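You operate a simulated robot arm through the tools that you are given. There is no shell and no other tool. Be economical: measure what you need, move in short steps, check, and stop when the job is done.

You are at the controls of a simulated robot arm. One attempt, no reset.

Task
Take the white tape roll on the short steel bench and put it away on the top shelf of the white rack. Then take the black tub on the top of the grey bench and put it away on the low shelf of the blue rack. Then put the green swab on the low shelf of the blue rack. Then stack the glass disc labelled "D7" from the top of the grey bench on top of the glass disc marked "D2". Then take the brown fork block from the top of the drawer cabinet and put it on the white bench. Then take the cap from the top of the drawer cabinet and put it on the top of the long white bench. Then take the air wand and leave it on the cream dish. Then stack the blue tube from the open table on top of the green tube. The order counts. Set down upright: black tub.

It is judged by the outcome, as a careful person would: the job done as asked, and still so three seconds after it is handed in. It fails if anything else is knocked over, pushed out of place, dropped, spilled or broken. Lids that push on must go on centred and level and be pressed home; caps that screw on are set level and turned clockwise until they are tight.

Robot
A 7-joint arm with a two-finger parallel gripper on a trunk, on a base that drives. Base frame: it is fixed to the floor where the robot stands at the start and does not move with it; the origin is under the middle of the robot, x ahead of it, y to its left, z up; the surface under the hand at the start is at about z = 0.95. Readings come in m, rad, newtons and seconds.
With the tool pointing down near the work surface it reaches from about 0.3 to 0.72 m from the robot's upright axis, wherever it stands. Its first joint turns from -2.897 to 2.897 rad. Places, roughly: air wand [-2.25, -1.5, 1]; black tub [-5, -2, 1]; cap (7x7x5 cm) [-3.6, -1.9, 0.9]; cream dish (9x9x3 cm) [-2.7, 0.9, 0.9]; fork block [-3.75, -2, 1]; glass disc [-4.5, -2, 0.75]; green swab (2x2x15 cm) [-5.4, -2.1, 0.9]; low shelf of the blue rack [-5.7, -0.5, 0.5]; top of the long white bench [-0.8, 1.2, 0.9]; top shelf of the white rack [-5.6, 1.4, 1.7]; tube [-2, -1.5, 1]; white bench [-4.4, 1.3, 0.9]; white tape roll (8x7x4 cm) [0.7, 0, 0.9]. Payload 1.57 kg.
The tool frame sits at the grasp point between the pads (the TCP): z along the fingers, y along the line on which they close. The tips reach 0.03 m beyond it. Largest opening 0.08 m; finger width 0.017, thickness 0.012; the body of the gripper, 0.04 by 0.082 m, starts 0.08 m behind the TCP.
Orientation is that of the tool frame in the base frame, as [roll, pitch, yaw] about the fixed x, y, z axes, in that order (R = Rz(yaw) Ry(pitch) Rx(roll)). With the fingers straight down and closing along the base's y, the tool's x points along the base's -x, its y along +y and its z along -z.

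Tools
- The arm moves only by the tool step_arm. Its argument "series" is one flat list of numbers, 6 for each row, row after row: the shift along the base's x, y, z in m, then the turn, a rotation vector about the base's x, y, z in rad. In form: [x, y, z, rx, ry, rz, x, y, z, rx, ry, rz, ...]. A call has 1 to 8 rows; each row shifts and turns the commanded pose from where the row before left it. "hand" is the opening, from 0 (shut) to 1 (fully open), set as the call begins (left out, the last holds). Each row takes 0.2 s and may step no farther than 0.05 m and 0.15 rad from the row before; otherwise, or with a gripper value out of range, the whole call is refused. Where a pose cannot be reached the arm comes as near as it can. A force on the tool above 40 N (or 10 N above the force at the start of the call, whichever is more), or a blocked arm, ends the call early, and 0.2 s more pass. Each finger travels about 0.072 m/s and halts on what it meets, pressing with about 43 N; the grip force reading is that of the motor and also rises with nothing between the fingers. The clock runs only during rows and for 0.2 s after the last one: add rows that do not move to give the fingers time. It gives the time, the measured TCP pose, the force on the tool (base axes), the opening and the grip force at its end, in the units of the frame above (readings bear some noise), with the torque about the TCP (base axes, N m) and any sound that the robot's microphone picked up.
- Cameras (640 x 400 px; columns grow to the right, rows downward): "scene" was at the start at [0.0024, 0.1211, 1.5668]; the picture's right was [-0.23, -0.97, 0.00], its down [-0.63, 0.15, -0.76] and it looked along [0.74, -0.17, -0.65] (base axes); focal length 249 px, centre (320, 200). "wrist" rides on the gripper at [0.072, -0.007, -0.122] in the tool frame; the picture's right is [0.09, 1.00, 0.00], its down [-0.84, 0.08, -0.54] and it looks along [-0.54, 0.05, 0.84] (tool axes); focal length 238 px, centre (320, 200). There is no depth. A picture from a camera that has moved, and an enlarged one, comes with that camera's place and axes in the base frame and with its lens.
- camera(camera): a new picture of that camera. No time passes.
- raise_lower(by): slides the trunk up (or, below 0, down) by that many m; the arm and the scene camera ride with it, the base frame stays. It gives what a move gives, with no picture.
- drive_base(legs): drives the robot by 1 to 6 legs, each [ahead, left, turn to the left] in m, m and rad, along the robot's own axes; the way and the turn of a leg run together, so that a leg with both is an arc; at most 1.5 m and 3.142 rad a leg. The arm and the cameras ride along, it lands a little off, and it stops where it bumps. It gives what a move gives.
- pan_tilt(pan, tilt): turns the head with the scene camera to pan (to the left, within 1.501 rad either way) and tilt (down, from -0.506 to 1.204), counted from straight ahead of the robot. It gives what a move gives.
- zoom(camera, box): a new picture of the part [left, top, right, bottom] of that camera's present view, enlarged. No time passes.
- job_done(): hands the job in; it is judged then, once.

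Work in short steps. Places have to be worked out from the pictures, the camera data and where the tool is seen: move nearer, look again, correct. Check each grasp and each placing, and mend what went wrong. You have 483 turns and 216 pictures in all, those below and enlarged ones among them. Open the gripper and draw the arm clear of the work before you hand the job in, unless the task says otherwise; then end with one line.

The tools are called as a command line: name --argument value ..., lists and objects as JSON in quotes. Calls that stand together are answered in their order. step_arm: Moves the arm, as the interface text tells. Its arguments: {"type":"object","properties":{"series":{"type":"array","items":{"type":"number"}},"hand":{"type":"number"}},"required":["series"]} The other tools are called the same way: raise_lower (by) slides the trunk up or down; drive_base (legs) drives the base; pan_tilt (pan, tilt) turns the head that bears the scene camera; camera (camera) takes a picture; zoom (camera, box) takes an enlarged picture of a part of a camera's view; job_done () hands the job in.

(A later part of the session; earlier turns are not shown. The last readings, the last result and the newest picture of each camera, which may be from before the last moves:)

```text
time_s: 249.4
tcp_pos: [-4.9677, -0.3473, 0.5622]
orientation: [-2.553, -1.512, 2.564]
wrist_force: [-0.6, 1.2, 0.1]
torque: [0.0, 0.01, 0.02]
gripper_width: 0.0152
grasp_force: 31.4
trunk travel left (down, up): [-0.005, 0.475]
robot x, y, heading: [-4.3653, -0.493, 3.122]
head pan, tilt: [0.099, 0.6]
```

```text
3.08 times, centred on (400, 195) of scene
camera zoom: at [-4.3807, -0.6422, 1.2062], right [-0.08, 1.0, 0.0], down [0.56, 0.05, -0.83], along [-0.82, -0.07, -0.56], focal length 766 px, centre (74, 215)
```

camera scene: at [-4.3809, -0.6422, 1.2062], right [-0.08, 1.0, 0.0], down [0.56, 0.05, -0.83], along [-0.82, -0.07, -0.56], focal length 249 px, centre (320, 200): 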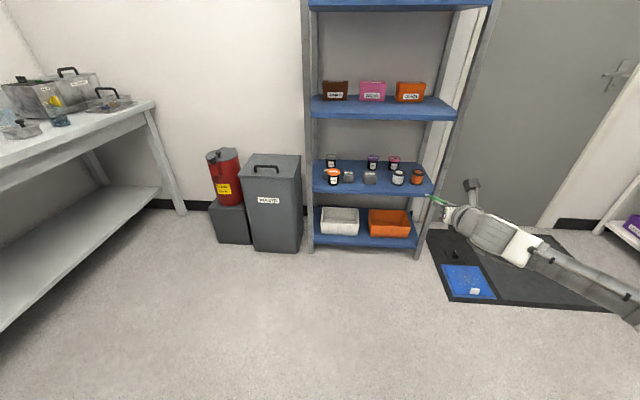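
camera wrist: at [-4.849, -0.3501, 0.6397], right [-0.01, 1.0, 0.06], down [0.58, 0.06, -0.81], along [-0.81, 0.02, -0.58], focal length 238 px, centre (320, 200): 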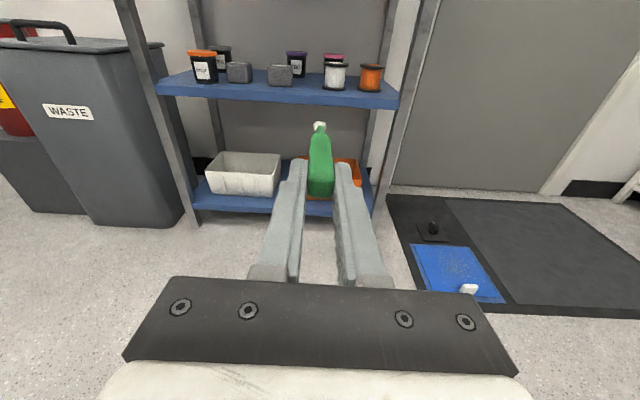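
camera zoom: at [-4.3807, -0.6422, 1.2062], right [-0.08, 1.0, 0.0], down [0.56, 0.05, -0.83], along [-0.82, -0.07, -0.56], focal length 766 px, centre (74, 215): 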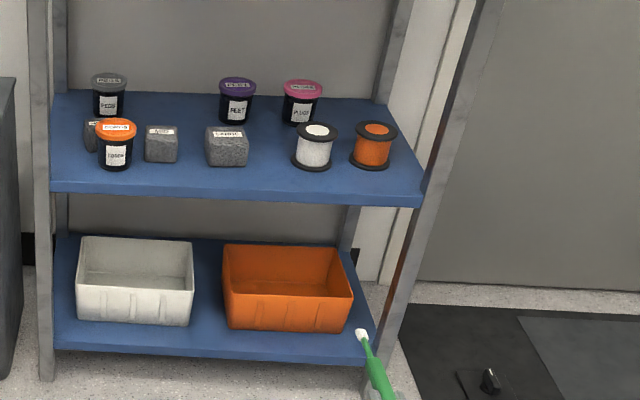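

Gap centre y≈−0.383. Shift y and drive ahead 0.42, then look.

step_arm --series '[0, -0.018, 0, 0, 0, 0, 0, -0.018, 0, 0, 0, 0]'

drive_base --legs '[[0.42, 0, 0.0]]'

camera --camera "wrist"

zoom --camera "scene" --box '[340, 150, 560, 310]'

```text
time_s: 250.0
tcp_pos: [-4.9672, -0.3831, 0.562]
orientation: [-2.562, -1.509, 2.57]
wrist_force: [-0.6, 0.7, 0.0]
torque: [-0.01, -0.02, -0.03]
gripper_width: 0.015
grasp_force: 31.3
trunk travel left (down, up): [-0.005, 0.475]
robot x, y, heading: [-4.3672, -0.4919, 3.125]
head pan, tilt: [0.099, 0.6]
```

```text
time_s: 253.3
tcp_pos: [-5.3843, -0.375, 0.5626]
orientation: [-2.562, -1.51, 2.57]
wrist_force: [0.2, 0.1, -0.6]
torque: [0.01, 0.0, -0.03]
gripper_width: 0.0154
grasp_force: 31.3
trunk travel left (down, up): [-0.005, 0.475]
robot x, y, heading: [-4.7871, -0.4916, 3.127]
head pan, tilt: [0.099, 0.6]
```

```text
118 pictures are left
camera wrist: at [-5.266, -0.3781, 0.64], right [-0.01, 1.0, 0.06], down [0.58, 0.06, -0.81], along [-0.81, 0.02, -0.58], focal length 238 px, centre (320, 200)
```

wrist: 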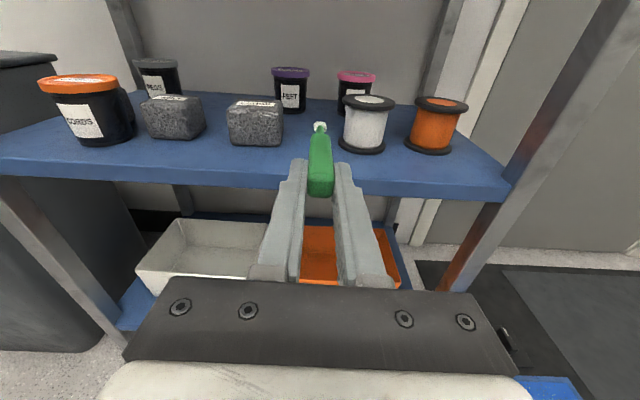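

```text
2.50 times, centred on (450, 230) of scene
camera zoom: at [-4.7987, -0.6344, 1.2062], right [-0.08, 1.0, 0.0], down [0.56, 0.05, -0.83], along [-0.82, -0.07, -0.56], focal length 623 px, centre (-5, 125)
```

zoom: 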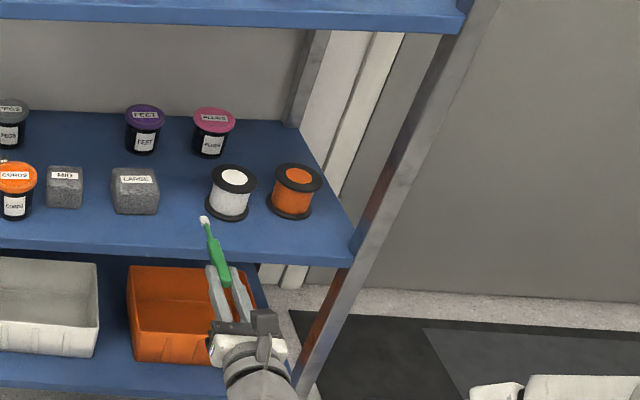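

Shift −13 mm in y, then advance 0.175 m.

step_arm --series '[0, -0.014, 0, 0, 0, 0, 0, 0, 0, 0, 0, 0]'

drive_base --legs '[[0.175, 0, 0.0]]'

camera --camera "wrist"

zoom --camera "scene" --box '[340, 150, 560, 310]'

```text
time_s: 253.9
tcp_pos: [-5.3855, -0.3894, 0.563]
orientation: [-2.566, -1.51, 2.575]
wrist_force: [0.8, -0.4, 0.5]
torque: [-0.04, -0.03, 0.01]
gripper_width: 0.0151
grasp_force: 31.1
trunk travel left (down, up): [-0.005, 0.475]
robot x, y, heading: [-4.7875, -0.4849, 3.123]
head pan, tilt: [0.099, 0.6]
```

```text
time_s: 255.7
tcp_pos: [-5.5614, -0.3856, 0.5627]
orientation: [-2.56, -1.511, 2.571]
wrist_force: [0.5, -0.3, -0.9]
torque: [-0.01, -0.03, 0.01]
gripper_width: 0.0151
grasp_force: 31.1
trunk travel left (down, up): [-0.005, 0.475]
robot x, y, heading: [-4.9667, -0.4821, 3.119]
head pan, tilt: [0.099, 0.6]
```

```text
116 pictures are left
camera wrist: at [-5.4417, -0.3884, 0.6406], right [-0.01, 1.0, 0.06], down [0.58, 0.06, -0.81], along [-0.81, 0.02, -0.58], focal length 238 px, centre (320, 200)
```

wrist: 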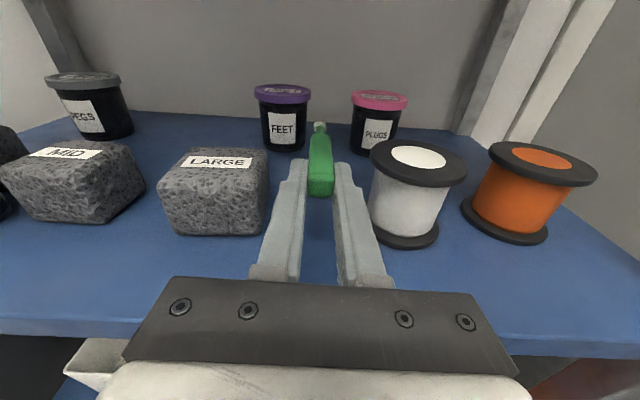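

```text
2.50 times, centred on (450, 230) of scene
camera zoom: at [-4.9743, -0.6311, 1.2062], right [-0.08, 1.0, 0.0], down [0.56, 0.05, -0.83], along [-0.82, -0.07, -0.56], focal length 623 px, centre (-5, 125)
```

zoom: 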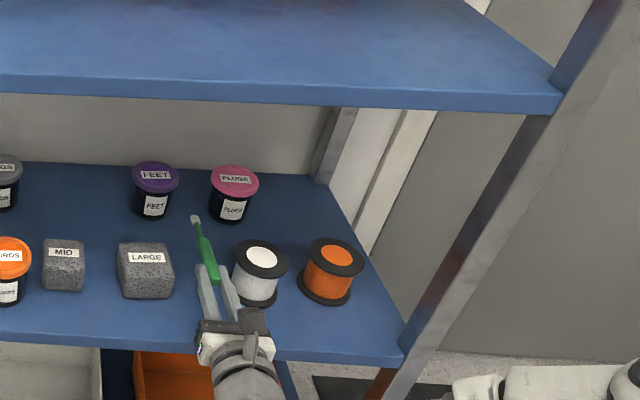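

Centred in the gap. Lower toward the shelf.

step_arm --series '[0, 0, -0.02, 0, 0, 0, 0, 0, -0.02, 0, 0, 0, 0, 0, -0.008, 0, 0, 0]'

camera --camera "wrist"

zoom --camera "scene" --box '[380, 200, 480, 290]'

```text
time_s: 256.4
tcp_pos: [-5.5613, -0.3865, 0.5407]
orientation: [-2.579, -1.51, 2.59]
wrist_force: [0.5, -0.4, -0.2]
torque: [0.03, -0.01, 0.0]
gripper_width: 0.0153
grasp_force: 31.1
out of reach, approached as far as the arm can: row 2, 3
trunk travel left (down, up): [-0.005, 0.475]
robot x, y, heading: [-4.9619, -0.4807, 3.122]
head pan, tilt: [0.099, 0.6]
```

```text
114 pictures are left
camera wrist: at [-5.4423, -0.3882, 0.6184], right [-0.01, 1.0, 0.06], down [0.58, 0.06, -0.81], along [-0.81, 0.02, -0.58], focal length 238 px, centre (320, 200)
```

wrist: 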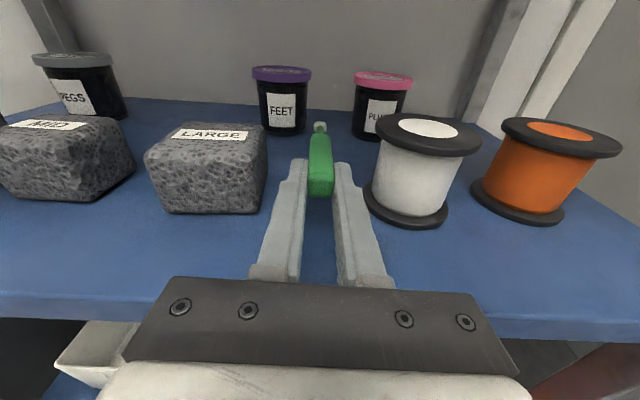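

```text
4.44 times, centred on (430, 245) of scene
camera zoom: at [-4.9743, -0.6311, 1.2062], right [-0.08, 1.0, 0.0], down [0.56, 0.05, -0.83], along [-0.82, -0.07, -0.56], focal length 1107 px, centre (-169, 0)
```

zoom: 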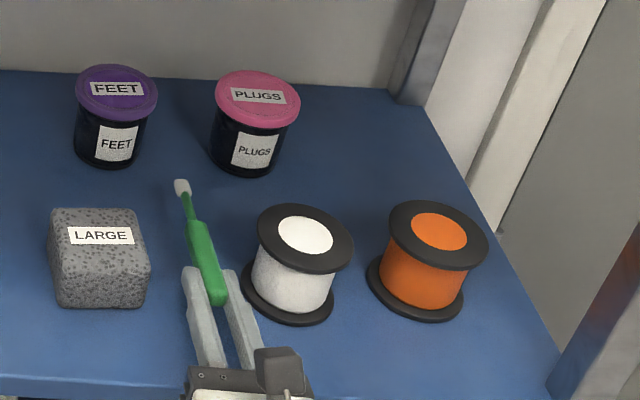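

Arm can't go lower with this stance. Raise slightly, back the base 0.12 m and extend the arm instead.

step_arm --series '[0, 0, 0.025, 0, 0, 0]'

drive_base --legs '[[-0.13, 0, 0.0]]'

step_arm --series '[-0.045, 0, 0, 0, 0, 0, -0.045, 0, 0, 0, 0, 0, -0.04, 0, 0, 0, 0, 0]'

step_arm --series '[0, 0, -0.02, 0, 0, 0, 0, 0, -0.02, 0, 0, 0, 0, 0, -0.01, 0, 0, 0]'

```text
time_s: 256.9
tcp_pos: [-5.5609, -0.385, 0.565]
orientation: [-2.558, -1.51, 2.567]
wrist_force: [0.7, -0.6, -0.4]
torque: [0.0, 0.01, 0.0]
gripper_width: 0.0153
grasp_force: 31.4
trunk travel left (down, up): [-0.005, 0.475]
robot x, y, heading: [-4.9659, -0.4843, 3.123]
head pan, tilt: [0.099, 0.6]
```

```text
time_s: 258.4
tcp_pos: [-5.4317, -0.3883, 0.5654]
orientation: [-2.562, -1.51, 2.572]
wrist_force: [0.3, 0.3, 0.4]
torque: [0.02, -0.04, 0.01]
gripper_width: 0.0155
grasp_force: 31.7
trunk travel left (down, up): [-0.005, 0.475]
robot x, y, heading: [-4.8309, -0.4885, 3.122]
head pan, tilt: [0.099, 0.6]
```

```text
time_s: 259.1
tcp_pos: [-5.5626, -0.3868, 0.5642]
orientation: [-2.55, -1.509, 2.56]
wrist_force: [-0.4, 0.7, -0.5]
torque: [0.03, -0.01, 0.03]
gripper_width: 0.0152
grasp_force: 31.1
trunk travel left (down, up): [-0.005, 0.475]
robot x, y, heading: [-4.8362, -0.4844, 3.124]
head pan, tilt: [0.099, 0.6]
```

```text
time_s: 259.9
tcp_pos: [-5.5555, -0.3896, 0.5487]
orientation: [-2.581, -1.508, 2.588]
wrist_force: [-0.3, 0.4, -0.4]
torque: [-0.01, -0.01, -0.02]
gripper_width: 0.0152
grasp_force: 31.1
out of reach, approached as far as the arm can: row 1, 2, 3
trunk travel left (down, up): [-0.005, 0.475]
robot x, y, heading: [-4.8317, -0.4846, 3.125]
head pan, tilt: [0.099, 0.6]
```

Rather than fully level, allow a ~10–12° nose-down attitude, which should let the arm go lower. Test.

step_arm --series '[0, 0, 0.01, 0, -0.14, 0, 0, 0, -0.01, 0, 0, 0, 0, 0, -0.01, 0, 0, 0, 0, 0, -0.008, 0, 0, 0]'

camera --camera "wrist"

```text
time_s: 260.9
tcp_pos: [-5.5556, -0.3894, 0.5314]
orientation: [-2.968, -1.376, 2.976]
wrist_force: [0.9, -0.4, -0.1]
torque: [0.0, -0.01, 0.02]
gripper_width: 0.0152
grasp_force: 31.3
trunk travel left (down, up): [-0.005, 0.475]
robot x, y, heading: [-4.8354, -0.4871, 3.123]
head pan, tilt: [0.099, 0.6]
```

```text
112 pictures are left
camera wrist: at [-5.4491, -0.3925, 0.6247], right [-0.02, 1.0, 0.06], down [0.69, 0.06, -0.72], along [-0.72, 0.02, -0.69], focal length 238 px, centre (320, 200)
```

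wrist: 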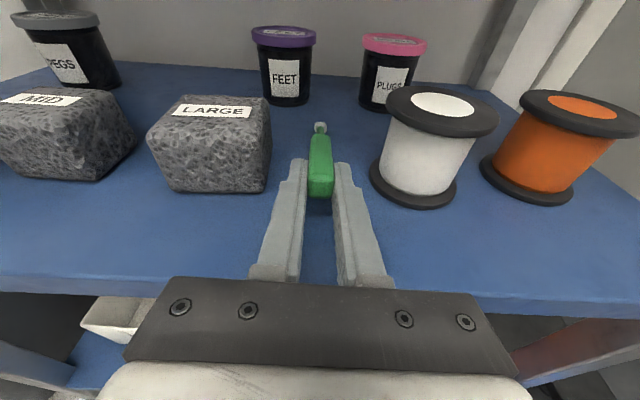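

Now it goes lower. Continue until the swab tip touches.

step_arm --series '[0, 0, -0.008, 0, 0, 0, 0, 0, -0.006, 0, 0, 0]'

zoom --camera "scene" --box '[360, 170, 480, 270]'

```text
time_s: 261.6
tcp_pos: [-5.5554, -0.3888, 0.5203]
orientation: [-2.969, -1.381, 2.974]
wrist_force: [1.5, -0.4, 8.4]
torque: [-0.01, 1.02, 0.11]
gripper_width: 0.0151
grasp_force: 31.2
trunk travel left (down, up): [-0.005, 0.475]
robot x, y, heading: [-4.8359, -0.4834, 3.121]
head pan, tilt: [0.099, 0.6]
```

```text
4.00 times, centred on (420, 220) of scene
camera zoom: at [-4.8448, -0.6337, 1.2062], right [-0.08, 1.0, 0.0], down [0.56, 0.05, -0.83], along [-0.82, -0.07, -0.56], focal length 996 px, centre (-80, 120)
```

zoom: 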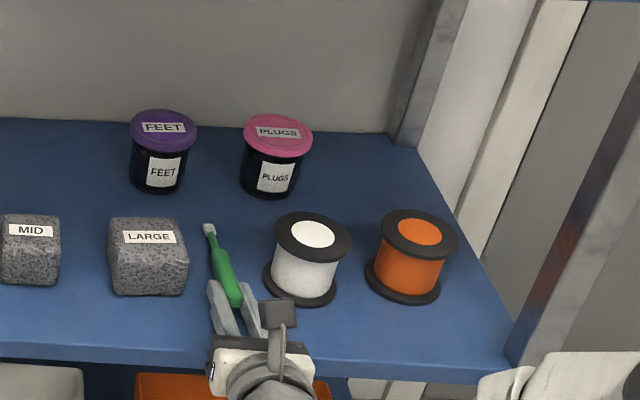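

The tip touches (swab ~11° nose-down). Press down a bit more so the swab pivots flatter in the grip.

step_arm --series '[0, 0, -0.005, 0, 0, 0, 0, 0, -0.005, 0, 0, 0]'

camera --camera "wrist"

```text
time_s: 262.1
tcp_pos: [-5.5553, -0.3899, 0.5202]
orientation: [-2.967, -1.377, 2.972]
wrist_force: [-0.9, -1.3, 7.6]
torque: [-0.01, 1.06, 0.1]
gripper_width: 0.0153
grasp_force: 30.5
out of reach, approached as far as the arm can: row 1, 2
trunk travel left (down, up): [-0.005, 0.475]
robot x, y, heading: [-4.8318, -0.4834, 3.122]
head pan, tilt: [0.099, 0.6]
```

```text
110 pictures are left
camera wrist: at [-5.4485, -0.3922, 0.6135], right [-0.02, 1.0, 0.06], down [0.69, 0.06, -0.72], along [-0.72, 0.03, -0.69], focal length 238 px, centre (320, 200)
```

wrist: 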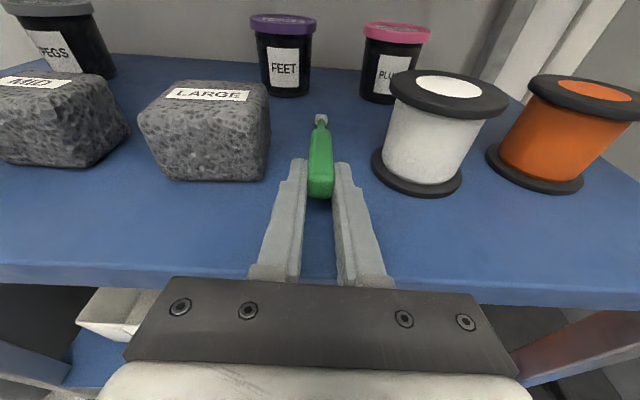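

At the arm's limit; use the last 5 mm of trunk travel, then release gently.

raise_lower --by -0.005

step_arm --series '[0, 0, 0, 0, 0, 0, 0, 0, 0, 0, 0, 0]' --hand 0.5

camera --camera "wrist"

```text
time_s: 262.7
tcp_pos: [-5.5542, -0.3893, 0.5152]
orientation: [-2.969, -1.377, 2.972]
wrist_force: [2.9, -0.3, 8.7]
torque: [0.07, 0.69, 0.08]
gripper_width: 0.0152
grasp_force: 31.3
trunk travel left (down, up): [0.0, 0.48]
robot x, y, heading: [-4.8326, -0.484, 3.127]
head pan, tilt: [0.099, 0.6]
```

```text
time_s: 263.3
tcp_pos: [-5.5539, -0.3901, 0.5142]
orientation: [-2.966, -1.377, 2.972]
wrist_force: [0.6, -8.6, 9.4]
torque: [0.08, 0.25, 0.22]
gripper_width: 0.0323
grasp_force: 0.1
trunk travel left (down, up): [0.0, 0.48]
robot x, y, heading: [-4.8368, -0.4869, 3.125]
head pan, tilt: [0.099, 0.6]
```

```text
109 pictures are left
camera wrist: at [-5.4484, -0.3932, 0.6083], right [-0.02, 1.0, 0.06], down [0.69, 0.06, -0.72], along [-0.72, 0.02, -0.69], focal length 238 px, centre (320, 200)
```

wrist: 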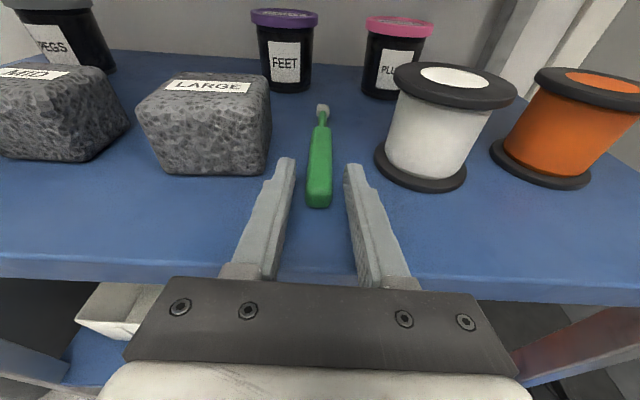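

The swab lies flat in the gap. Raise slightly (some residual contact) and back out.

raise_lower --by 0.04

drive_base --legs '[[-0.3, 0, 0.0]]'

zoom --camera "scene" --box '[310, 140, 530, 290]'

```text
time_s: 264.1
tcp_pos: [-5.5545, -0.3893, 0.5542]
orientation: [-2.967, -1.375, 2.973]
wrist_force: [0.2, -0.3, -0.3]
torque: [-0.03, -0.03, 0.01]
gripper_width: 0.0399
grasp_force: 0.0
trunk travel left (down, up): [-0.04, 0.44]
robot x, y, heading: [-4.8385, -0.4871, 3.123]
head pan, tilt: [0.099, 0.6]
```

```text
time_s: 266.7
tcp_pos: [-5.2571, -0.3941, 0.5548]
orientation: [-2.968, -1.375, 2.969]
wrist_force: [0.9, 0.7, 0.0]
torque: [-0.01, 0.0, 0.02]
gripper_width: 0.0398
grasp_force: 0.1
trunk travel left (down, up): [-0.04, 0.44]
robot x, y, heading: [-4.5386, -0.4937, 3.119]
head pan, tilt: [0.099, 0.6]
```

```text
2.67 times, centred on (420, 215) of scene
camera zoom: at [-4.548, -0.6398, 1.2412], right [-0.08, 1.0, 0.0], down [0.56, 0.04, -0.83], along [-0.82, -0.06, -0.56], focal length 664 px, centre (53, 160)
```

zoom: 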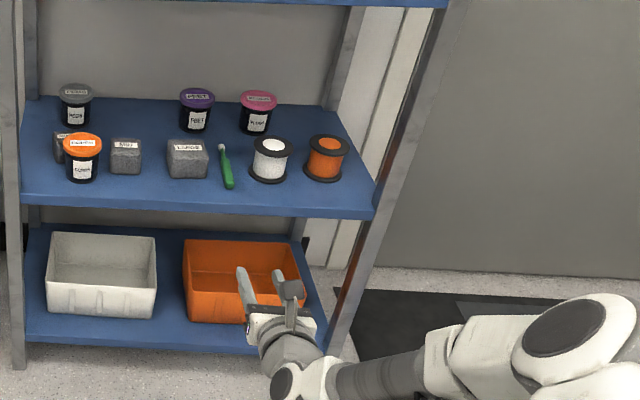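

Tub and swab are both on the low shelf. Next: disc D7 onto D2. Raise trunk, set the tool vertical, turn to the grey bench and go in front of the discs (x≈−4.33).

raise_lower --by 0.335

step_arm --series '[0, 0, 0.045, 0, -0.148, 0, 0, 0, 0.045, 0, -0.148, 0, 0, 0, 0.045, 0, -0.148, 0, 0, 0, 0.045, 0, -0.148, 0, 0, 0, 0.045, 0, -0.148, 0, 0, 0, 0.045, 0, -0.148, 0, 0, 0, 0.045, 0, -0.148, 0, 0, 0, 0.03, 0, -0.148, 0]' --hand 1

step_arm --series '[0.03, 0, 0, 0, -0.148, 0, 0.04, 0, 0, 0, -0.048, 0, 0.04, 0, 0, 0, 0, 0, 0.04, 0, 0, 0, 0, 0]'

drive_base --legs '[[0, 0, 1.59], [0, 0.2, 0], [0.55, 0, 0]]'

camera --camera "scene"

camera --camera "wrist"

```text
time_s: 269.9
tcp_pos: [-5.2574, -0.3942, 0.8887]
orientation: [-2.966, -1.375, 2.971]
wrist_force: [-0.6, -0.6, -0.8]
torque: [-0.04, 0.02, -0.03]
gripper_width: 0.04
grasp_force: 0.1
trunk travel left (down, up): [-0.375, 0.105]
robot x, y, heading: [-4.5347, -0.4891, 3.115]
head pan, tilt: [0.099, 0.6]
```

```text
time_s: 271.8
tcp_pos: [-5.2559, -0.3914, 1.2238]
orientation: [-3.123, -0.241, 3.111]
wrist_force: [-0.3, 0.9, 0.7]
torque: [-0.1, 0.04, 0.01]
gripper_width: 0.08
grasp_force: 0.0
out of reach, approached as far as the arm can: row 8
trunk travel left (down, up): [-0.375, 0.105]
robot x, y, heading: [-4.5377, -0.4922, 3.119]
head pan, tilt: [0.099, 0.6]
```

```text
time_s: 272.8
tcp_pos: [-5.1155, -0.3603, 1.173]
orientation: [3.136, -0.123, 3.108]
wrist_force: [0.8, 0.7, 0.2]
torque: [-0.02, 0.02, 0.01]
gripper_width: 0.0801
grasp_force: 0.1
out of reach, approached as far as the arm can: row 1
trunk travel left (down, up): [-0.375, 0.105]
robot x, y, heading: [-4.5379, -0.4924, 3.114]
head pan, tilt: [0.099, 0.6]
```

```text
time_s: 283.7
tcp_pos: [-4.4694, -1.6238, 1.1735]
orientation: [3.136, -0.123, -1.596]
wrist_force: [0.7, 0.2, 0.2]
torque: [0.0, 0.01, 0.01]
gripper_width: 0.08
grasp_force: 0.0
trunk travel left (down, up): [-0.375, 0.105]
robot x, y, heading: [-4.3452, -1.0452, -1.584]
head pan, tilt: [0.099, 0.6]
```

```text
107 pictures are left
camera scene: at [-4.1945, -1.0542, 1.5762], right [-1.0, -0.09, 0.0], down [-0.05, 0.56, -0.83], along [0.07, -0.82, -0.56], focal length 249 px, centre (320, 200)
```

scene: 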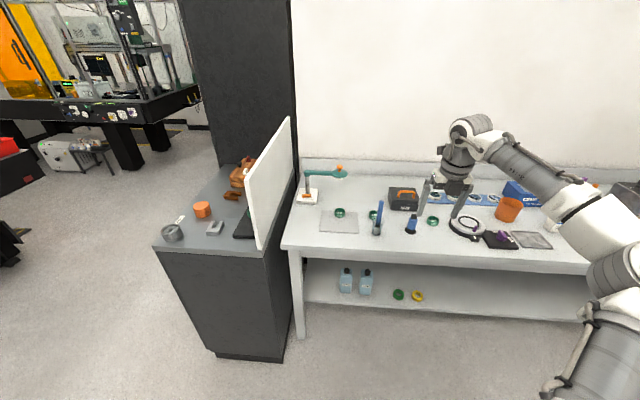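

```text
106 pictures are left
camera wrist: at [-4.4622, -1.6803, 1.3025], right [-1.0, -0.07, 0.02], down [-0.05, 0.9, 0.44], along [-0.04, 0.44, -0.9], focal length 238 px, centre (320, 200)
```

wrist: 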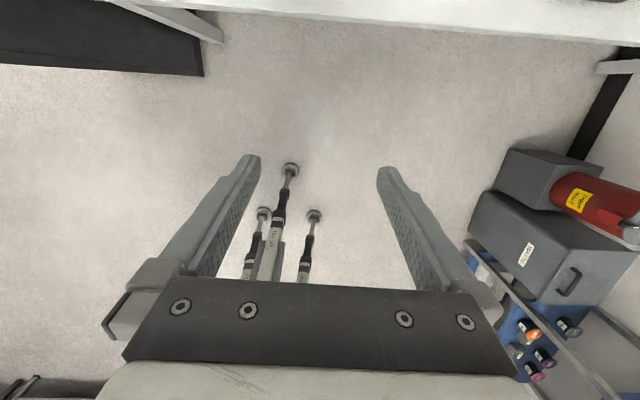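

Drive ahead 0.28 and bring the tool above D7.

drive_base --legs '[[0.28, 0, 0]]'

step_arm --series '[0.03, -0.01, 0.0, -0.12, 0, 0, 0.03, -0.01, 0, 0, 0, 0, 0.035, -0.01, 0, 0, 0, 0]'

camera --camera "wrist"

camera --camera "scene"

```text
time_s: 286.1
tcp_pos: [-4.4736, -1.9002, 1.1737]
orientation: [3.137, -0.122, -1.597]
wrist_force: [0.4, 0.1, 0.4]
torque: [-0.01, 0.03, 0.0]
gripper_width: 0.08
grasp_force: 0.1
trunk travel left (down, up): [-0.375, 0.105]
robot x, y, heading: [-4.3475, -1.3223, -1.58]
head pan, tilt: [0.099, 0.6]
```

```text
time_s: 286.9
tcp_pos: [-4.3777, -1.9312, 1.1722]
orientation: [3.138, -0.241, -1.596]
wrist_force: [0.2, 0.1, 0.2]
torque: [0.01, -0.01, 0.01]
gripper_width: 0.0801
grasp_force: 0.1
trunk travel left (down, up): [-0.375, 0.105]
robot x, y, heading: [-4.346, -1.3213, -1.588]
head pan, tilt: [0.099, 0.6]
```

```text
105 pictures are left
camera wrist: at [-4.3718, -1.9716, 1.3079], right [-1.0, -0.06, 0.03], down [-0.05, 0.94, 0.33], along [-0.04, 0.32, -0.95], focal length 238 px, centre (320, 200)
```

wrist: 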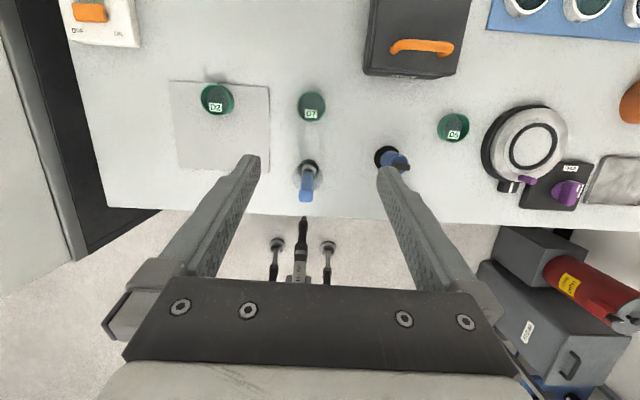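

```text
104 pictures are left
camera scene: at [-4.1985, -1.3317, 1.5762], right [-1.0, -0.08, 0.0], down [-0.05, 0.56, -0.83], along [0.07, -0.82, -0.56], focal length 249 px, centre (320, 200)
```

scene: 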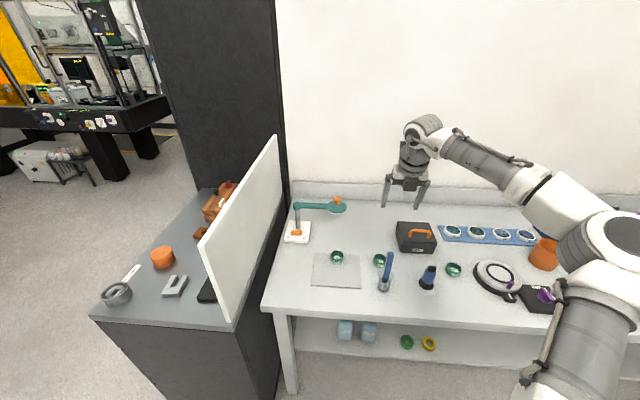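

D7 ≈(−4.365, −1.99), D2 ≈(−4.213, −1.992). Set tilt to ~0.12 (clear of the pen in front and lamp behind) and descend over D7 to z≈1.0.

step_arm --series '[0.006, -0.03, -0.035, 0.12, 0, 0, 0.006, -0.028, -0.035, 0, 0, 0, 0, 0, -0.045, 0, 0, 0, 0, 0, -0.045, 0, 0, 0]'

camera --camera "wrist"

zoom --camera "scene" --box '[280, 150, 480, 300]'

```text
time_s: 287.9
tcp_pos: [-4.3663, -1.9896, 1.0127]
orientation: [3.134, -0.121, -1.596]
wrist_force: [0.3, -0.5, -0.4]
torque: [-0.03, 0.01, -0.01]
gripper_width: 0.0798
grasp_force: 0.0
trunk travel left (down, up): [-0.375, 0.105]
robot x, y, heading: [-4.3512, -1.3212, -1.591]
head pan, tilt: [0.099, 0.6]
```

```text
103 pictures are left
camera wrist: at [-4.3591, -2.0456, 1.1425], right [-1.0, -0.06, 0.02], down [-0.05, 0.9, 0.44], along [-0.04, 0.43, -0.9], focal length 238 px, centre (320, 200)
```

wrist: 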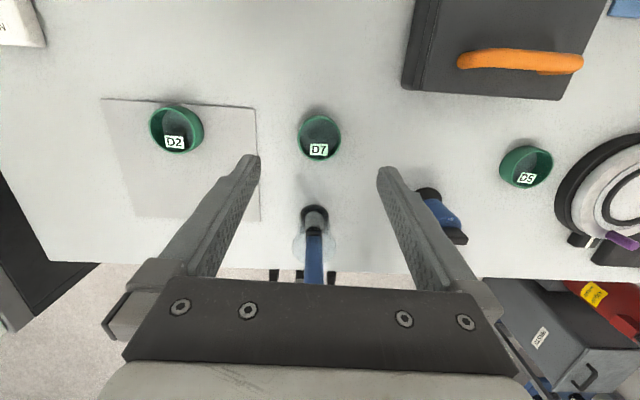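

```text
2.67 times, centred on (380, 225) of scene
camera zoom: at [-4.1986, -1.3315, 1.5762], right [-1.0, -0.08, 0.0], down [-0.05, 0.56, -0.83], along [0.07, -0.82, -0.56], focal length 664 px, centre (160, 133)
```

zoom: 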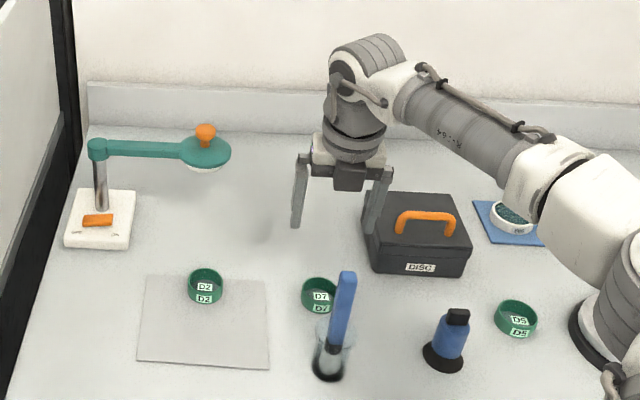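

Aligned over D7. Descend to z≈0.905.

step_arm --series '[0.001, -0.006, -0.04, 0, 0, 0, 0, 0, -0.04, 0, 0, 0, 0, 0, -0.025, 0, 0, 0]'

camera --camera "wrist"

```text
time_s: 288.7
tcp_pos: [-4.3652, -1.9944, 0.908]
orientation: [3.135, -0.122, -1.597]
wrist_force: [-0.7, 0.1, -0.4]
torque: [-0.01, 0.06, 0.04]
gripper_width: 0.0799
grasp_force: 0.1
trunk travel left (down, up): [-0.375, 0.105]
robot x, y, heading: [-4.3485, -1.3206, -1.582]
head pan, tilt: [0.099, 0.6]
```

```text
101 pictures are left
camera wrist: at [-4.3587, -2.0515, 1.0369], right [-1.0, -0.06, 0.02], down [-0.05, 0.9, 0.44], along [-0.04, 0.44, -0.9], focal length 238 px, centre (320, 200)
```

wrist: 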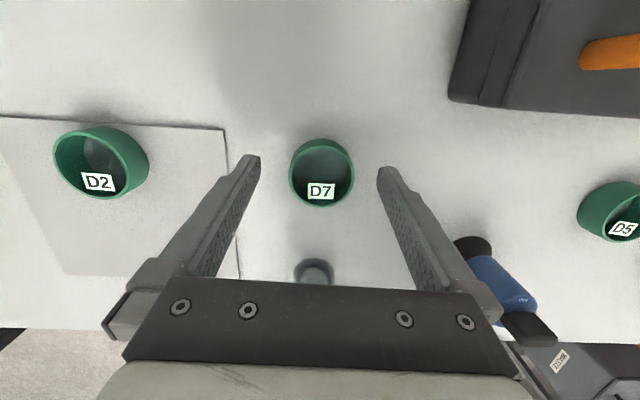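

Disc lies at tip level. Lower further in small steps watching force.

step_arm --series '[0, 0, -0.008, 0, 0, 0, 0, 0, -0.006, 0, 0, 0]'

camera --camera "wrist"

```text
time_s: 289.3
tcp_pos: [-4.3653, -1.9945, 0.8945]
orientation: [3.133, -0.122, -1.598]
wrist_force: [-0.4, 0.3, 0.6]
torque: [0.01, -0.01, -0.01]
gripper_width: 0.0801
grasp_force: 0.1
trunk travel left (down, up): [-0.375, 0.105]
robot x, y, heading: [-4.3498, -1.3226, -1.591]
head pan, tilt: [0.099, 0.6]
```

```text
100 pictures are left
camera wrist: at [-4.3588, -2.0513, 1.0234], right [-1.0, -0.06, 0.02], down [-0.05, 0.9, 0.44], along [-0.04, 0.44, -0.9], focal length 238 px, centre (320, 200)
```

wrist: 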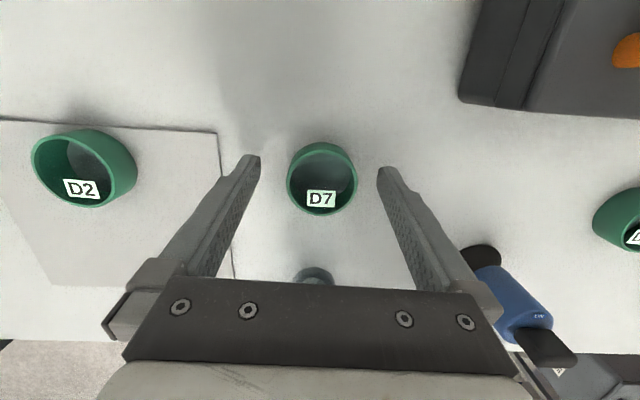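

Lower 5 mm more, shift +4 mm y, and close.

step_arm --series '[0, 0.004, -0.005, 0, 0, 0, 0, 0, 0, 0, 0, 0]'

step_arm --series '[0, 0, 0, 0, 0, 0, 0, 0, 0, 0, 0, 0, 0, 0, 0, 0, 0, 0]' --hand 0

camera --camera "wrist"

```text
time_s: 289.9
tcp_pos: [-4.365, -1.9906, 0.8893]
orientation: [3.135, -0.121, -1.598]
wrist_force: [0.3, 0.3, -0.4]
torque: [-0.02, 0.03, 0.02]
gripper_width: 0.0802
grasp_force: 0.0
trunk travel left (down, up): [-0.375, 0.105]
robot x, y, heading: [-4.3467, -1.3223, -1.584]
head pan, tilt: [0.099, 0.6]
```

```text
time_s: 290.7
tcp_pos: [-4.3659, -1.9894, 0.8878]
orientation: [3.136, -0.123, -1.596]
wrist_force: [-0.7, -0.2, 0.2]
torque: [0.04, 0.0, 0.03]
gripper_width: 0.0482
grasp_force: 43.0
trunk travel left (down, up): [-0.375, 0.105]
robot x, y, heading: [-4.3458, -1.3203, -1.59]
head pan, tilt: [0.099, 0.6]
```

```text
99 pictures are left
camera wrist: at [-4.359, -2.0471, 1.0182], right [-1.0, -0.06, 0.02], down [-0.05, 0.9, 0.44], along [-0.04, 0.43, -0.9], focal length 238 px, centre (320, 200)
```

wrist: 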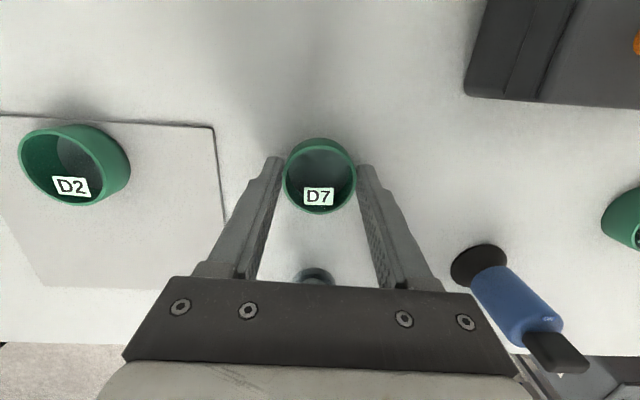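

Disc gripped (0.048). Lift and move +0.149 m in x to above D2, then look.

step_arm --series '[0, 0, 0.04, 0, 0, 0, 0, 0, 0.04, 0, 0, 0, 0.045, 0, 0, 0, 0, 0, 0.045, 0, 0, 0, 0, 0, 0.045, 0, 0, 0, 0, 0, 0.0145, 0, 0, 0, 0, 0, 0, 0, 0, 0, 0, 0]'

camera --camera "wrist"

zoom --camera "scene" --box '[270, 160, 430, 290]'

```text
time_s: 292.3
tcp_pos: [-4.2166, -1.9918, 0.9689]
orientation: [3.135, -0.121, -1.598]
wrist_force: [1.0, -0.6, 0.4]
torque: [0.02, 0.0, 0.02]
gripper_width: 0.0485
grasp_force: 43.0
trunk travel left (down, up): [-0.375, 0.105]
robot x, y, heading: [-4.3507, -1.3243, -1.576]
head pan, tilt: [0.099, 0.6]
```

```text
98 pictures are left
camera wrist: at [-4.2092, -2.0476, 1.0986], right [-1.0, -0.06, 0.02], down [-0.05, 0.9, 0.44], along [-0.04, 0.44, -0.9], focal length 238 px, centre (320, 200)
```

wrist: 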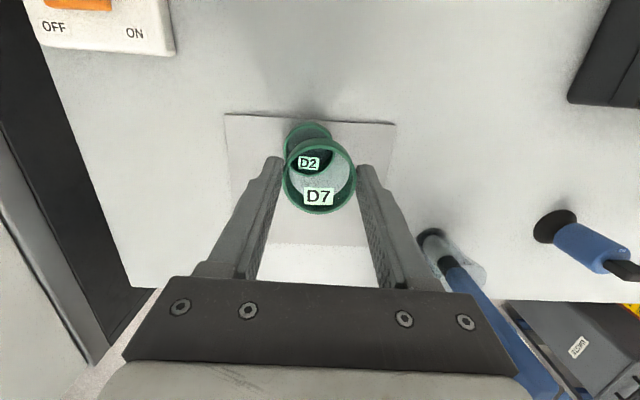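

```text
3.08 times, centred on (350, 225) of scene
camera zoom: at [-4.1986, -1.3317, 1.5762], right [-1.0, -0.08, 0.0], down [-0.05, 0.56, -0.83], along [0.07, -0.82, -0.56], focal length 766 px, centre (228, 123)
```

zoom: 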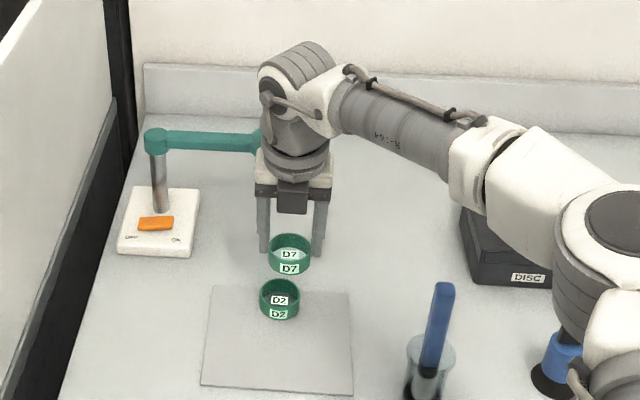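

Correction needed: ≈ +9.5 mm x, +1 mm y. Apply and descend to z≈0.932, then re-check.

step_arm --series '[0.0095, 0.001, 0, 0, 0, 0, 0, 0, -0.02, 0, 0, 0, 0, 0, -0.015, 0, 0, 0, 0, 0, 0, 0, 0, 0]'

zoom --camera "wrist" --box '[240, 110, 400, 230]'

zoom --camera "scene" --box '[300, 200, 380, 270]'

```text
time_s: 293.3
tcp_pos: [-4.2125, -1.9838, 0.9352]
orientation: [3.136, -0.124, -1.597]
wrist_force: [-0.5, 0.6, -0.2]
torque: [0.01, -0.01, 0.05]
gripper_width: 0.0485
grasp_force: 43.3
out of reach, approached as far as the arm can: row 1, 3
trunk travel left (down, up): [-0.375, 0.105]
robot x, y, heading: [-4.35, -1.322, -1.588]
head pan, tilt: [0.099, 0.6]
```

```text
3.33 times, centred on (320, 170) of wrist
camera zoom: at [-4.2059, -2.0393, 1.0657], right [-1.0, -0.07, 0.02], down [-0.05, 0.9, 0.43], along [-0.04, 0.43, -0.9], focal length 794 px, centre (320, 300)
```

zoom: 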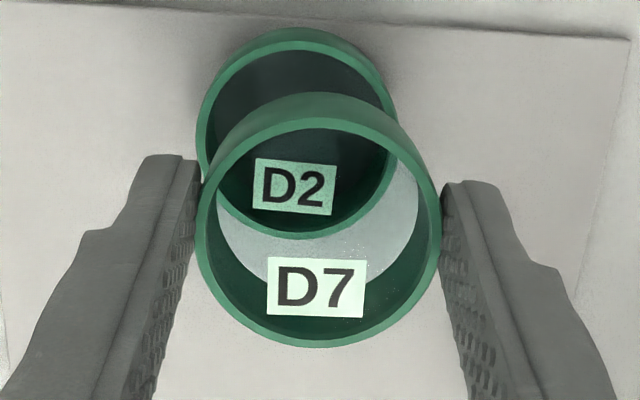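

```text
5.71 times, centred on (340, 235) of scene
camera zoom: at [-4.1986, -1.3317, 1.5762], right [-1.0, -0.08, 0.0], down [-0.05, 0.56, -0.83], along [0.07, -0.82, -0.56], focal length 1423 px, centre (206, 0)
```

zoom: 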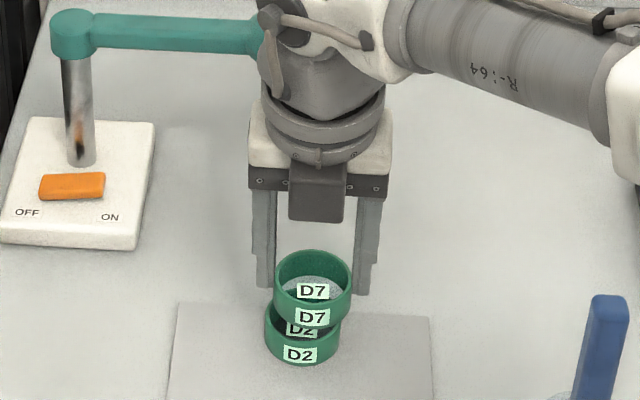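

The arm is at its reach limit. Lift, move arm −x by 0.10 and drive the base left 0.10 for better reach.

step_arm --series '[0, 0, 0.04, 0, 0, 0, -0.05, 0, 0, 0, 0, 0, -0.05, 0, 0, 0, 0, 0]'

drive_base --legs '[[0.01, 0.11, 0]]'

camera --camera "wrist"

zoom --camera "scene" --box '[300, 180, 430, 280]'

```text
time_s: 294.1
tcp_pos: [-4.3134, -1.9829, 0.9764]
orientation: [3.136, -0.122, -1.595]
wrist_force: [-0.2, 0.9, -0.6]
torque: [0.02, 0.02, -0.01]
gripper_width: 0.0482
grasp_force: 42.7
trunk travel left (down, up): [-0.375, 0.105]
robot x, y, heading: [-4.3495, -1.3235, -1.585]
head pan, tilt: [0.099, 0.6]
```

```text
time_s: 295.6
tcp_pos: [-4.2047, -1.9939, 0.9765]
orientation: [3.134, -0.122, -1.598]
wrist_force: [0.2, 0.2, -0.9]
torque: [-0.01, 0.0, 0.01]
gripper_width: 0.0482
grasp_force: 43.0
trunk travel left (down, up): [-0.375, 0.105]
robot x, y, heading: [-4.2364, -1.3326, -1.587]
head pan, tilt: [0.099, 0.6]
```

```text
94 pictures are left
camera wrist: at [-4.1973, -2.0506, 1.1053], right [-1.0, -0.06, 0.02], down [-0.05, 0.9, 0.44], along [-0.04, 0.44, -0.9], focal length 238 px, centre (320, 200)
```

wrist: 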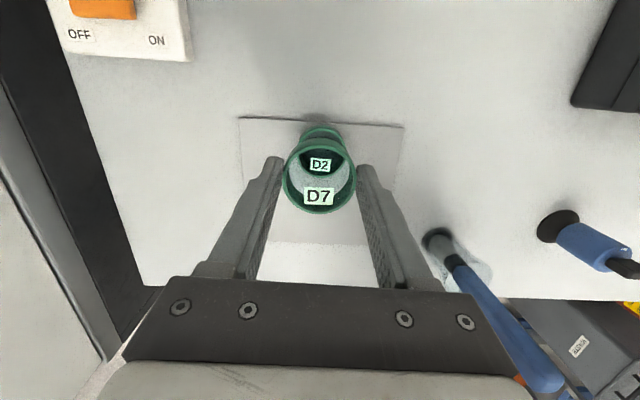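

```text
4.00 times, centred on (365, 230) of scene
camera zoom: at [-4.0892, -1.3433, 1.5762], right [-1.0, -0.08, 0.0], down [-0.05, 0.56, -0.83], along [0.07, -0.82, -0.56], focal length 996 px, centre (140, 80)
```

zoom: 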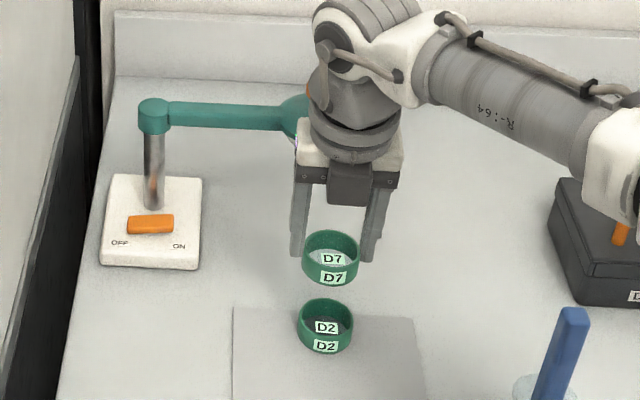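

Base repositioned; nearly over D2. Zoom to measure the offset.

zoom --camera "wrist" --box '[260, 110, 380, 220]'

```text
3.64 times, centred on (320, 165) of wrist
camera zoom: at [-4.1973, -2.0506, 1.1053], right [-1.0, -0.06, 0.02], down [-0.05, 0.9, 0.44], along [-0.04, 0.44, -0.9], focal length 867 px, centre (320, 327)
```

zoom: 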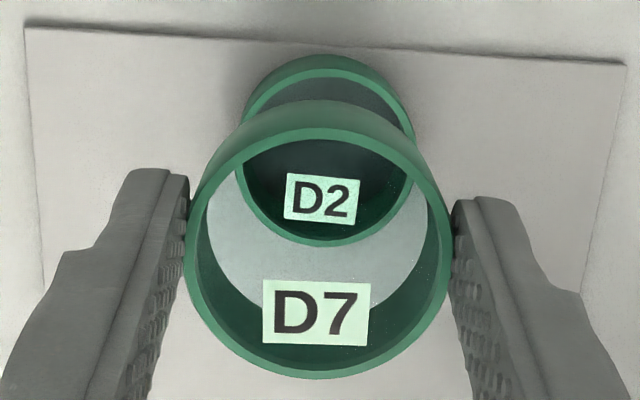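

Offset Δ≈(−4, +3) mm. Apply, descend to z≈0.928, and check.

step_arm --series '[-0.004, 0.003, 0, 0, 0, 0, 0, 0, -0.025, 0, 0, 0, 0, 0, -0.022, 0, 0, 0, 0, 0, 0, 0, 0, 0]'

zoom --camera "wrist" --box '[260, 110, 380, 220]'

zoom --camera "scene" --box '[340, 210, 420, 280]'

```text
time_s: 296.6
tcp_pos: [-4.2072, -1.9912, 0.9303]
orientation: [3.136, -0.122, -1.597]
wrist_force: [0.8, -0.7, -1.3]
torque: [-0.02, 0.03, 0.01]
gripper_width: 0.0481
grasp_force: 43.0
trunk travel left (down, up): [-0.375, 0.105]
robot x, y, heading: [-4.24, -1.3338, -1.586]
head pan, tilt: [0.099, 0.6]
```

```text
3.64 times, centred on (320, 165) of wrist
camera zoom: at [-4.2011, -2.047, 1.0592], right [-1.0, -0.06, 0.02], down [-0.05, 0.9, 0.44], along [-0.04, 0.43, -0.9], focal length 867 px, centre (320, 327)
```

zoom: 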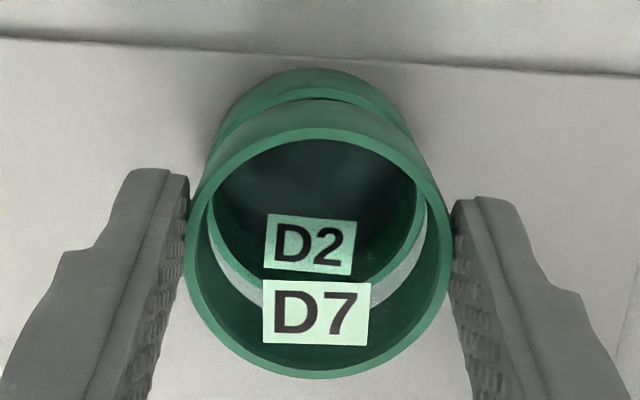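

```text
5.71 times, centred on (380, 245) of scene
camera zoom: at [-4.0892, -1.3434, 1.5762], right [-1.0, -0.08, 0.0], down [-0.05, 0.56, -0.83], along [0.07, -0.82, -0.56], focal length 1423 px, centre (-23, -57)
```

zoom: 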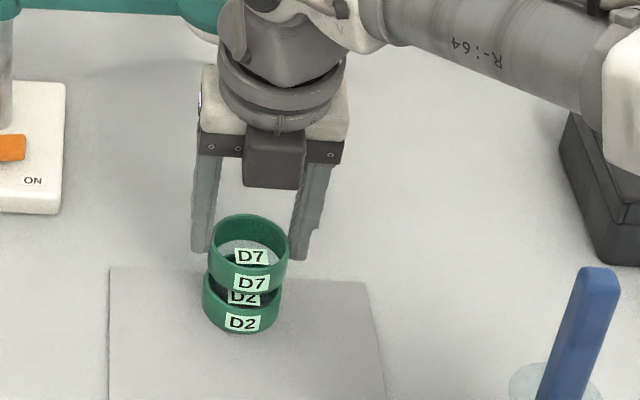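

Very near concentric. Small correction (+1, +1.5 mm) and lower slowly until contact.

step_arm --series '[0.001, 0.0015, -0.004, 0, 0, 0, 0, 0, -0.004, 0, 0, 0, 0, 0, -0.003, 0, 0, 0]'

zoom --camera "wrist" --box '[260, 110, 380, 220]'

zoom --camera "scene" --box '[340, 210, 420, 280]'

```text
time_s: 297.4
tcp_pos: [-4.2049, -1.99, 0.9187]
orientation: [3.136, -0.123, -1.596]
wrist_force: [-0.3, 0.3, -1.0]
torque: [-0.03, 0.01, 0.0]
gripper_width: 0.048
grasp_force: 42.5
trunk travel left (down, up): [-0.375, 0.105]
robot x, y, heading: [-4.24, -1.3303, -1.589]
head pan, tilt: [0.099, 0.6]
```

```text
3.64 times, centred on (320, 165) of wrist
camera zoom: at [-4.2003, -2.0457, 1.0476], right [-1.0, -0.06, 0.02], down [-0.05, 0.9, 0.44], along [-0.04, 0.43, -0.9], focal length 867 px, centre (320, 327)
```

zoom: 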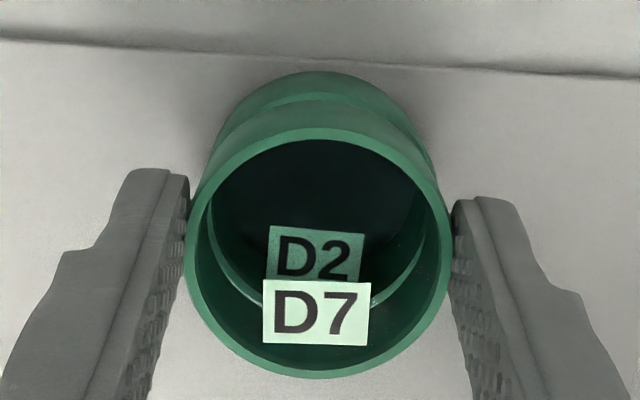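

```text
5.71 times, centred on (380, 245) of scene
camera zoom: at [-4.0892, -1.3433, 1.5762], right [-1.0, -0.08, 0.0], down [-0.05, 0.56, -0.83], along [0.07, -0.82, -0.56], focal length 1423 px, centre (-23, -57)
```

zoom: 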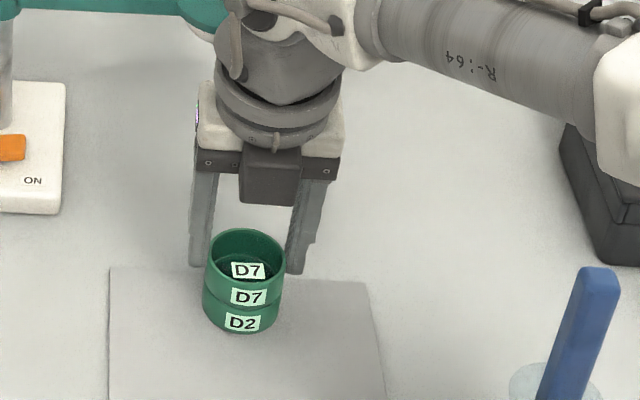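

Looks concentric. Lower last millimetres to contact.

step_arm --series '[0, 0, -0.003, 0, 0, 0, 0, 0, -0.002, 0, 0, 0]'

```text
time_s: 298.0
tcp_pos: [-4.208, -1.9886, 0.9153]
orientation: [3.136, -0.123, -1.597]
wrist_force: [-1.3, 1.8, 10.1]
torque: [0.08, -0.03, -0.01]
gripper_width: 0.0484
grasp_force: 42.6
trunk travel left (down, up): [-0.375, 0.105]
robot x, y, heading: [-4.2358, -1.3343, -1.586]
head pan, tilt: [0.099, 0.6]
```

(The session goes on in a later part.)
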